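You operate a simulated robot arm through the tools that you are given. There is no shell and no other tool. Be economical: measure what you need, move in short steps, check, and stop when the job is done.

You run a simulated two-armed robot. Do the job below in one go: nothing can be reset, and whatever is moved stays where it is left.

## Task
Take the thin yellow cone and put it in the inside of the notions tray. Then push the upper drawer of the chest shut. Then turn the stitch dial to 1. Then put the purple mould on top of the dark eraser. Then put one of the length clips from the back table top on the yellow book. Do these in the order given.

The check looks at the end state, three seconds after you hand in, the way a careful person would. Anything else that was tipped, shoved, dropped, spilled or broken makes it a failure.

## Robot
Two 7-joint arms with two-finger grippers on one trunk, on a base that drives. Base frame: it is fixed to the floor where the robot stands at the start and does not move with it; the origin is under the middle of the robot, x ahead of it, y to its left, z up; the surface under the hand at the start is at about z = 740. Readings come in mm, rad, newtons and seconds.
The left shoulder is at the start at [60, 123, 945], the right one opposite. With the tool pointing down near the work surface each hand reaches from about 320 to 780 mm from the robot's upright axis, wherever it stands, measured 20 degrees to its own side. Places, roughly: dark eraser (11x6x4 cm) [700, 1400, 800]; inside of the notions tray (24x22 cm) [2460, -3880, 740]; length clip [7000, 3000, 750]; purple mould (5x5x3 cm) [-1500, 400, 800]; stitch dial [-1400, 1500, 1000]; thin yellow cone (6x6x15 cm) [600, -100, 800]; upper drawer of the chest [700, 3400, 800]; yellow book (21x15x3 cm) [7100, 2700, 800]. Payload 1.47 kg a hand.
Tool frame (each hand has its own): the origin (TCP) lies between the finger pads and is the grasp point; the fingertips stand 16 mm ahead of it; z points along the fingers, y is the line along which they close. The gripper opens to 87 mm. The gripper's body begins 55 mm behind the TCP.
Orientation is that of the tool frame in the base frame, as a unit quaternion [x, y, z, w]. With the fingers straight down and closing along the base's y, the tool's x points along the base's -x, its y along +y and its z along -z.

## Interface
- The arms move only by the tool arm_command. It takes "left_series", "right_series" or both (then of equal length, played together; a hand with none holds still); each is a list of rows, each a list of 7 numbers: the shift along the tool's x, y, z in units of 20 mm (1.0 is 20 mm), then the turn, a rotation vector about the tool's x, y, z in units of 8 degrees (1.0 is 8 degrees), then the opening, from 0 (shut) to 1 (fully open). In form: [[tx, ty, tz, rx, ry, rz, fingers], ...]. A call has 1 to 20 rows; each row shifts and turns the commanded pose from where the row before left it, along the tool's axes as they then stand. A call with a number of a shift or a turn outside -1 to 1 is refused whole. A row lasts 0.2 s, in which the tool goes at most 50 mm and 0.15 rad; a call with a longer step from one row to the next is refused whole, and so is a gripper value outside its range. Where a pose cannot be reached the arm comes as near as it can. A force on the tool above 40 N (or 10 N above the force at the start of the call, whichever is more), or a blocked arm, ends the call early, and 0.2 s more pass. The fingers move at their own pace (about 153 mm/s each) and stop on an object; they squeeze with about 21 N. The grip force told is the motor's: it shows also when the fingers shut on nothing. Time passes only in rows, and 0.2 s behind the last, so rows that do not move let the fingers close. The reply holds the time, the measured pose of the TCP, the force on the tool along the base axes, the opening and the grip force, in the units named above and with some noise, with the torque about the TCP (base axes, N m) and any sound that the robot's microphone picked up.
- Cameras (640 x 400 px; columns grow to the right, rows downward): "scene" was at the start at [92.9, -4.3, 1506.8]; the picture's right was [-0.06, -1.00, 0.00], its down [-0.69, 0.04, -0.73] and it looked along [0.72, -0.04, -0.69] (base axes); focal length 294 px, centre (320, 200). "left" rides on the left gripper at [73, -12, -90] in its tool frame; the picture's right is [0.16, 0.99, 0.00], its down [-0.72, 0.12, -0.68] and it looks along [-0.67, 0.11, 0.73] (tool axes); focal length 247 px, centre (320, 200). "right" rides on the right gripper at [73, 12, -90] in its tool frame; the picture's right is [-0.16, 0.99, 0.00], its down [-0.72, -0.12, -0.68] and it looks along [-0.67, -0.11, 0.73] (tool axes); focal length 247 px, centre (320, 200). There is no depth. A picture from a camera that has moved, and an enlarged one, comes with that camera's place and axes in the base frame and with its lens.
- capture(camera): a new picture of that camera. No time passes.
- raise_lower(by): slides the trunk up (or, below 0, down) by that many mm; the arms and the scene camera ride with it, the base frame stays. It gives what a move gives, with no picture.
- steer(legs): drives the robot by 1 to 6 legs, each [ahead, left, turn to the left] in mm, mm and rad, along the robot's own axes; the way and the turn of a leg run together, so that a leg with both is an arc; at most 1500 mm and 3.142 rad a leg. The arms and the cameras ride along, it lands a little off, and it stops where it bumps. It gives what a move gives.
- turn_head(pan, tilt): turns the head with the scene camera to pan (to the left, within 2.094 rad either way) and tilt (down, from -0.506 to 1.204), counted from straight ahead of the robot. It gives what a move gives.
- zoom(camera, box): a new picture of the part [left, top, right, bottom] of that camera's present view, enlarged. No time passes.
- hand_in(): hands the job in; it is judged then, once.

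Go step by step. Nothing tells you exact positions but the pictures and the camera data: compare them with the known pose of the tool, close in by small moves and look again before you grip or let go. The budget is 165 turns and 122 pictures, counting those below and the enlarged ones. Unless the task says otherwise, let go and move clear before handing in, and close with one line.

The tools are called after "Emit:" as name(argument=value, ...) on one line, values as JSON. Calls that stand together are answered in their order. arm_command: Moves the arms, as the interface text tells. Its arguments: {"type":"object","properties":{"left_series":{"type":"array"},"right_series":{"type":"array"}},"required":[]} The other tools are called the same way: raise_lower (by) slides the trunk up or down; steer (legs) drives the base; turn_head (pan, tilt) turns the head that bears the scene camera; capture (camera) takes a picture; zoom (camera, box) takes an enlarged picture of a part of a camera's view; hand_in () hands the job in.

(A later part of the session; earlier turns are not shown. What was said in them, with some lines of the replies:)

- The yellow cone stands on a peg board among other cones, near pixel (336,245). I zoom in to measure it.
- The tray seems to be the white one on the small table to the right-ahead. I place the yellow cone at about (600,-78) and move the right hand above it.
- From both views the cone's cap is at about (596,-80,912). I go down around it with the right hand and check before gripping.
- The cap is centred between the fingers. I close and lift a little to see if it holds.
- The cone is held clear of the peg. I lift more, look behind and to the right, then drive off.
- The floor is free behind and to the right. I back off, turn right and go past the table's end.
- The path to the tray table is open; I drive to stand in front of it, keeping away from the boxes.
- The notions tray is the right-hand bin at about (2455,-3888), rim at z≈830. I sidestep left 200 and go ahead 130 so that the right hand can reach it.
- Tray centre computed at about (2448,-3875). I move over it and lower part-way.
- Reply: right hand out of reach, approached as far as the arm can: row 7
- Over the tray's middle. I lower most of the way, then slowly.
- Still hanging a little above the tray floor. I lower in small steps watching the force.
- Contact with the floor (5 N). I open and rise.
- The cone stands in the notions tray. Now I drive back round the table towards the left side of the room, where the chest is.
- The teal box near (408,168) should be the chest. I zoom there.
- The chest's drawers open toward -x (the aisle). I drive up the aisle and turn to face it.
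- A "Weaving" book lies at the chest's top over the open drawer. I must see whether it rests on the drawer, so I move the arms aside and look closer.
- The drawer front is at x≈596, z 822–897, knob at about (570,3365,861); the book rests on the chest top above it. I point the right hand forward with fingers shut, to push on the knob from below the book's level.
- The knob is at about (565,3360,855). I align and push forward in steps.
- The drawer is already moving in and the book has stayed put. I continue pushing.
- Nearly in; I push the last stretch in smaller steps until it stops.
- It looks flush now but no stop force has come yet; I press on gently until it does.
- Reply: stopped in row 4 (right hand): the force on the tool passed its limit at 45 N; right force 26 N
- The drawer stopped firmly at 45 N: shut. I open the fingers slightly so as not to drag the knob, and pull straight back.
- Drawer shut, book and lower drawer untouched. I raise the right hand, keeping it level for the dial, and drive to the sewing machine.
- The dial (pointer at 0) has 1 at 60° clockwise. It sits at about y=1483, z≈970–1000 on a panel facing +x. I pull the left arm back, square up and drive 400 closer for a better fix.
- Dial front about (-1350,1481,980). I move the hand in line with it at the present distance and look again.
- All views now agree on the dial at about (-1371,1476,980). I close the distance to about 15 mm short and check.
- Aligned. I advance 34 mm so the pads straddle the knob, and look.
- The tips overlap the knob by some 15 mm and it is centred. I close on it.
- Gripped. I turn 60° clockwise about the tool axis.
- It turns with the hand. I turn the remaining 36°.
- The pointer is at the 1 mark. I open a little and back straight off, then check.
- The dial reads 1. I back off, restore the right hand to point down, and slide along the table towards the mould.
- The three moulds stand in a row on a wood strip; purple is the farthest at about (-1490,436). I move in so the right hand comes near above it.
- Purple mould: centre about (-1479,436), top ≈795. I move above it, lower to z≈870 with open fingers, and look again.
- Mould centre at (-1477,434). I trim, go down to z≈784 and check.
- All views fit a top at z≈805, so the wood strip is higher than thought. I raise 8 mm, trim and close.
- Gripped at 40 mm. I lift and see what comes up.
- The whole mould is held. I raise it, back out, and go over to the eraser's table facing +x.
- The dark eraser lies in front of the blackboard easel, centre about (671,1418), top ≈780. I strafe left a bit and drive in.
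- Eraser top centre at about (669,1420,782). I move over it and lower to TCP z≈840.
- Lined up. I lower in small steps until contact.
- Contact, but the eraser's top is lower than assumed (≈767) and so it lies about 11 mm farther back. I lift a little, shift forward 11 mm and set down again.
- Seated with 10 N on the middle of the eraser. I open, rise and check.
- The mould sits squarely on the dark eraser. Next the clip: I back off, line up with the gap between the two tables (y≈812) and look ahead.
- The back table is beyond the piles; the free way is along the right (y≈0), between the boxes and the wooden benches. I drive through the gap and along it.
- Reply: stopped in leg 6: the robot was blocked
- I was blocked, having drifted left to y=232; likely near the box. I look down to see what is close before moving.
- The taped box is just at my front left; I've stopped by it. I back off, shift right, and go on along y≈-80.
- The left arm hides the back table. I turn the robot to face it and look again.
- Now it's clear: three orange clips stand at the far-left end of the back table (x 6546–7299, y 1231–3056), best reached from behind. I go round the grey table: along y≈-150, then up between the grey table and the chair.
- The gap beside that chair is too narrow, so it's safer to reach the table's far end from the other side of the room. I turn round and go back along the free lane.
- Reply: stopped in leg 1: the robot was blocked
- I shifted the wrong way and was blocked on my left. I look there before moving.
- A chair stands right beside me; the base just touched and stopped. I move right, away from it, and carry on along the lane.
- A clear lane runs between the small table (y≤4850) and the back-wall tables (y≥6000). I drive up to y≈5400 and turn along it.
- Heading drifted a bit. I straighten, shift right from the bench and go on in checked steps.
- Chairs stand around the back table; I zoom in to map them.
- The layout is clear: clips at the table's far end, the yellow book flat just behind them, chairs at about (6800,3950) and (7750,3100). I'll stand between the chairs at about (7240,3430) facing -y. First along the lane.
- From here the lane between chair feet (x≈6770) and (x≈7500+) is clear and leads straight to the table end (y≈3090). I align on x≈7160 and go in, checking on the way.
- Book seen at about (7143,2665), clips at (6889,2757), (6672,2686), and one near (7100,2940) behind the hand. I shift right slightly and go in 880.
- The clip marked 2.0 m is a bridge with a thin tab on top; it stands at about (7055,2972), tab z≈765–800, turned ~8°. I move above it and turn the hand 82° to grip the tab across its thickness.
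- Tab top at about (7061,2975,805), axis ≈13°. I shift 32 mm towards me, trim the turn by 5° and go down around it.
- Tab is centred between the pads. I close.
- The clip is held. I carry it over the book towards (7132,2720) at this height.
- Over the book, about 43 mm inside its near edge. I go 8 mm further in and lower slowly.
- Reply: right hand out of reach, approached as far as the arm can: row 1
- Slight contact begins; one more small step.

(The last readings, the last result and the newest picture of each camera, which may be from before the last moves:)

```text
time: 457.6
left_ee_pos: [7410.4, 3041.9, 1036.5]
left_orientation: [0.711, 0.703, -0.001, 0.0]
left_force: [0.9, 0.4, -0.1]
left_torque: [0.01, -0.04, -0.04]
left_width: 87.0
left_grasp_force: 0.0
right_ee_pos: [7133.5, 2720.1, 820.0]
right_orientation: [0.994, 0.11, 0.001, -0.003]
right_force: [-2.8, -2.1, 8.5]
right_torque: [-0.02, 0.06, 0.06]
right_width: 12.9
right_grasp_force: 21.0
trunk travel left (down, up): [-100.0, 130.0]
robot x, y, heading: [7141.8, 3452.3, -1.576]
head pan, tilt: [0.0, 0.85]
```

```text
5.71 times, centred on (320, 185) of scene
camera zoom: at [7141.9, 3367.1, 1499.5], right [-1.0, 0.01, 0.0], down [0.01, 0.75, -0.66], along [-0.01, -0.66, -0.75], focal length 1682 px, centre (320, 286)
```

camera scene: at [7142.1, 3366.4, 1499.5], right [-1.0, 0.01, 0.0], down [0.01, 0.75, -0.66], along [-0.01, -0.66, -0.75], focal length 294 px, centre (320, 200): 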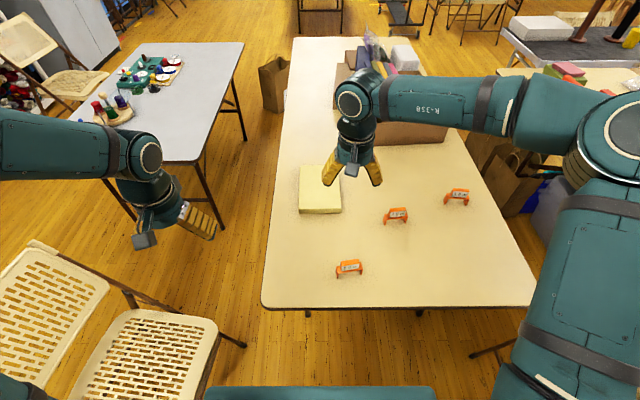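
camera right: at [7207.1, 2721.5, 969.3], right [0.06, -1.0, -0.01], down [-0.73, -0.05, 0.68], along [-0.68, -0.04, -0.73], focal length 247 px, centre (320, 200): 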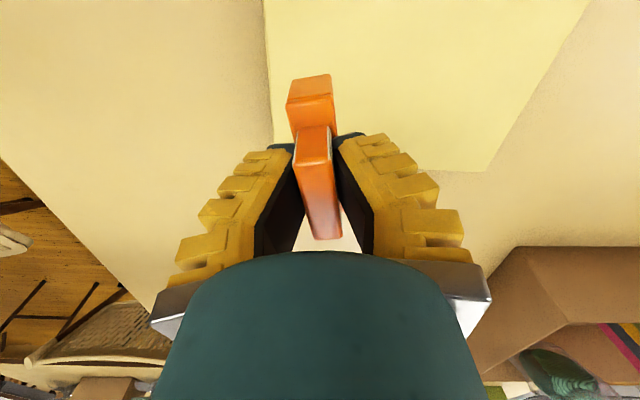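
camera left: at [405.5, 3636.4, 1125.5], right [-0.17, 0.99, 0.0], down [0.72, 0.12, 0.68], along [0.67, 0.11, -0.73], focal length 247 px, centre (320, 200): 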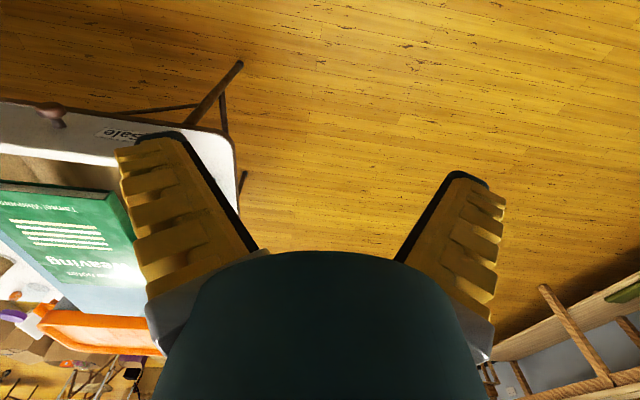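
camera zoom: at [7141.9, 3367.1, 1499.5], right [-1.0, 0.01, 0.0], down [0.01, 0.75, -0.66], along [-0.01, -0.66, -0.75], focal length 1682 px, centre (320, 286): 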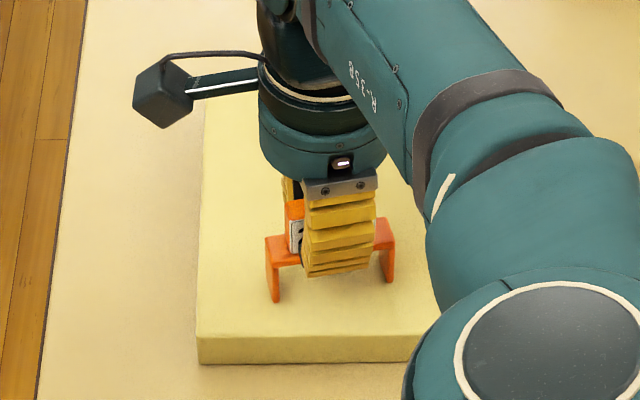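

The clip stands on the book (8 N). I open and rise straight up.

Emit:
arm_command(right_series=[[0, 0, -0.05, 0, 0, 0, 0], [0, 0, 0, 0, 0, 0, 0.25], [0, 0, 0, 0, 0, 0, 0.5], [0, 0, 0, 0, 0, 0, 0.5], [0, 0, -0.5, 0, 0, 0, 0.5], [0, 0, -1, 0, 0, 0, 0.5], [0, 0, -1, 0, 0, 0, 0.5], [0, 0, -1, 0, 0, 0, 0.5], [0, 0, -1, 0, 0, 0, 0.5], [0, 0, -1, 0, 0, 0, 0.5], [0, 0, -1, 0, 0, 0, 0.5], [0, -1, -1, 0, 0, 0, 0.5], [0, -1, -1, 0, 0, 0, 0.5], [0, -1, -1, 0, 0, 0, 0.5], [0, -1, 0, 0, 0, 0, 0.5], [0, -1, 0, 0, 0, 0, 0.5], [0, -1, 0, 0, 0, 0, 0.5]])

Emit:
zoom(camera="scene", box=[270, 140, 400, 280])

Emit:
capture(camera="right")

```text
time: 461.1
left_ee_pos: [7408.7, 3040.0, 1036.1]
left_orientation: [0.711, 0.703, 0.0, 0.001]
left_force: [-0.6, -0.3, -0.2]
left_torque: [0.03, -0.04, 0.01]
left_width: 86.7
left_grasp_force: 0.1
right_ee_pos: [7105.8, 2836.6, 1010.3]
right_orientation: [0.994, 0.11, 0.002, -0.004]
right_force: [0.3, -0.1, 0.3]
right_torque: [0.02, -0.06, 0.0]
right_width: 49.0
right_grasp_force: 4.4
trunk travel left (down, up): [-100.0, 130.0]
robot x, y, heading: [7142.3, 3451.9, -1.579]
head pan, tilt: [0.0, 0.85]
```

```text
2.86 times, centred on (335, 210) of scene
camera zoom: at [7141.9, 3366.8, 1499.5], right [-1.0, 0.01, 0.0], down [0.01, 0.75, -0.66], along [-0.01, -0.66, -0.75], focal length 841 px, centre (277, 171)
```

zoom: 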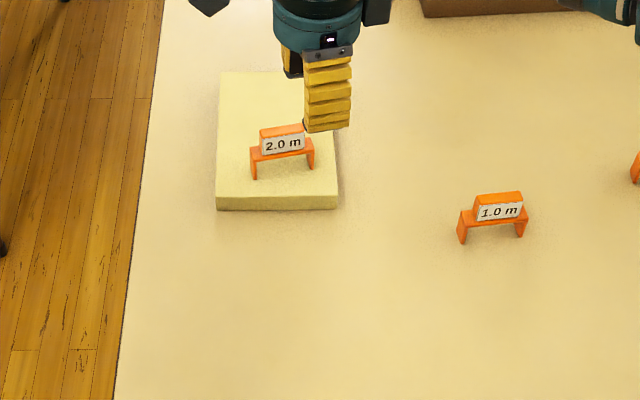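

```text
5 pictures are left
camera right: at [7179.0, 2840.7, 1098.6], right [0.06, -1.0, -0.01], down [-0.73, -0.05, 0.68], along [-0.68, -0.04, -0.73], focal length 247 px, centre (320, 200)
```

right: 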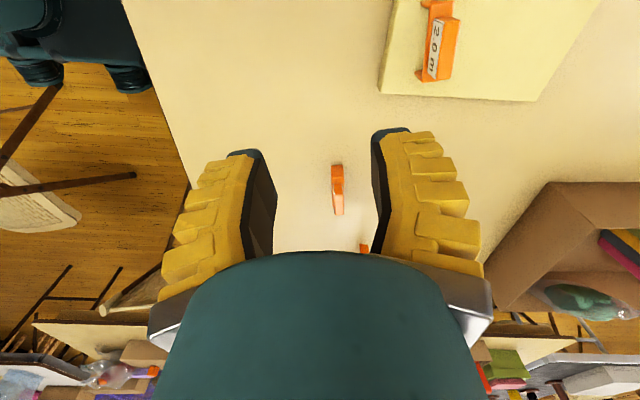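

The 2.0 m clip stands on the yellow book with nothing near it disturbed, and the hand is clear. All five steps are done in order, so I hand in.

Emit:
hand_in()

```text
The job is handed in.
```

I did all five steps in order and handed the job in: the yellow cone stands in the notions tray, the upper drawer is shut, and the stitch dial is at 1. The purple mould sits on the dark eraser, and the 2.0 m clip stands on the yellow book. While driving, the base was blocked twice: once beside a cardboard box, where I couldn't rule out a slight nudge, and once against a chair, which the pictures show still upright and in place.
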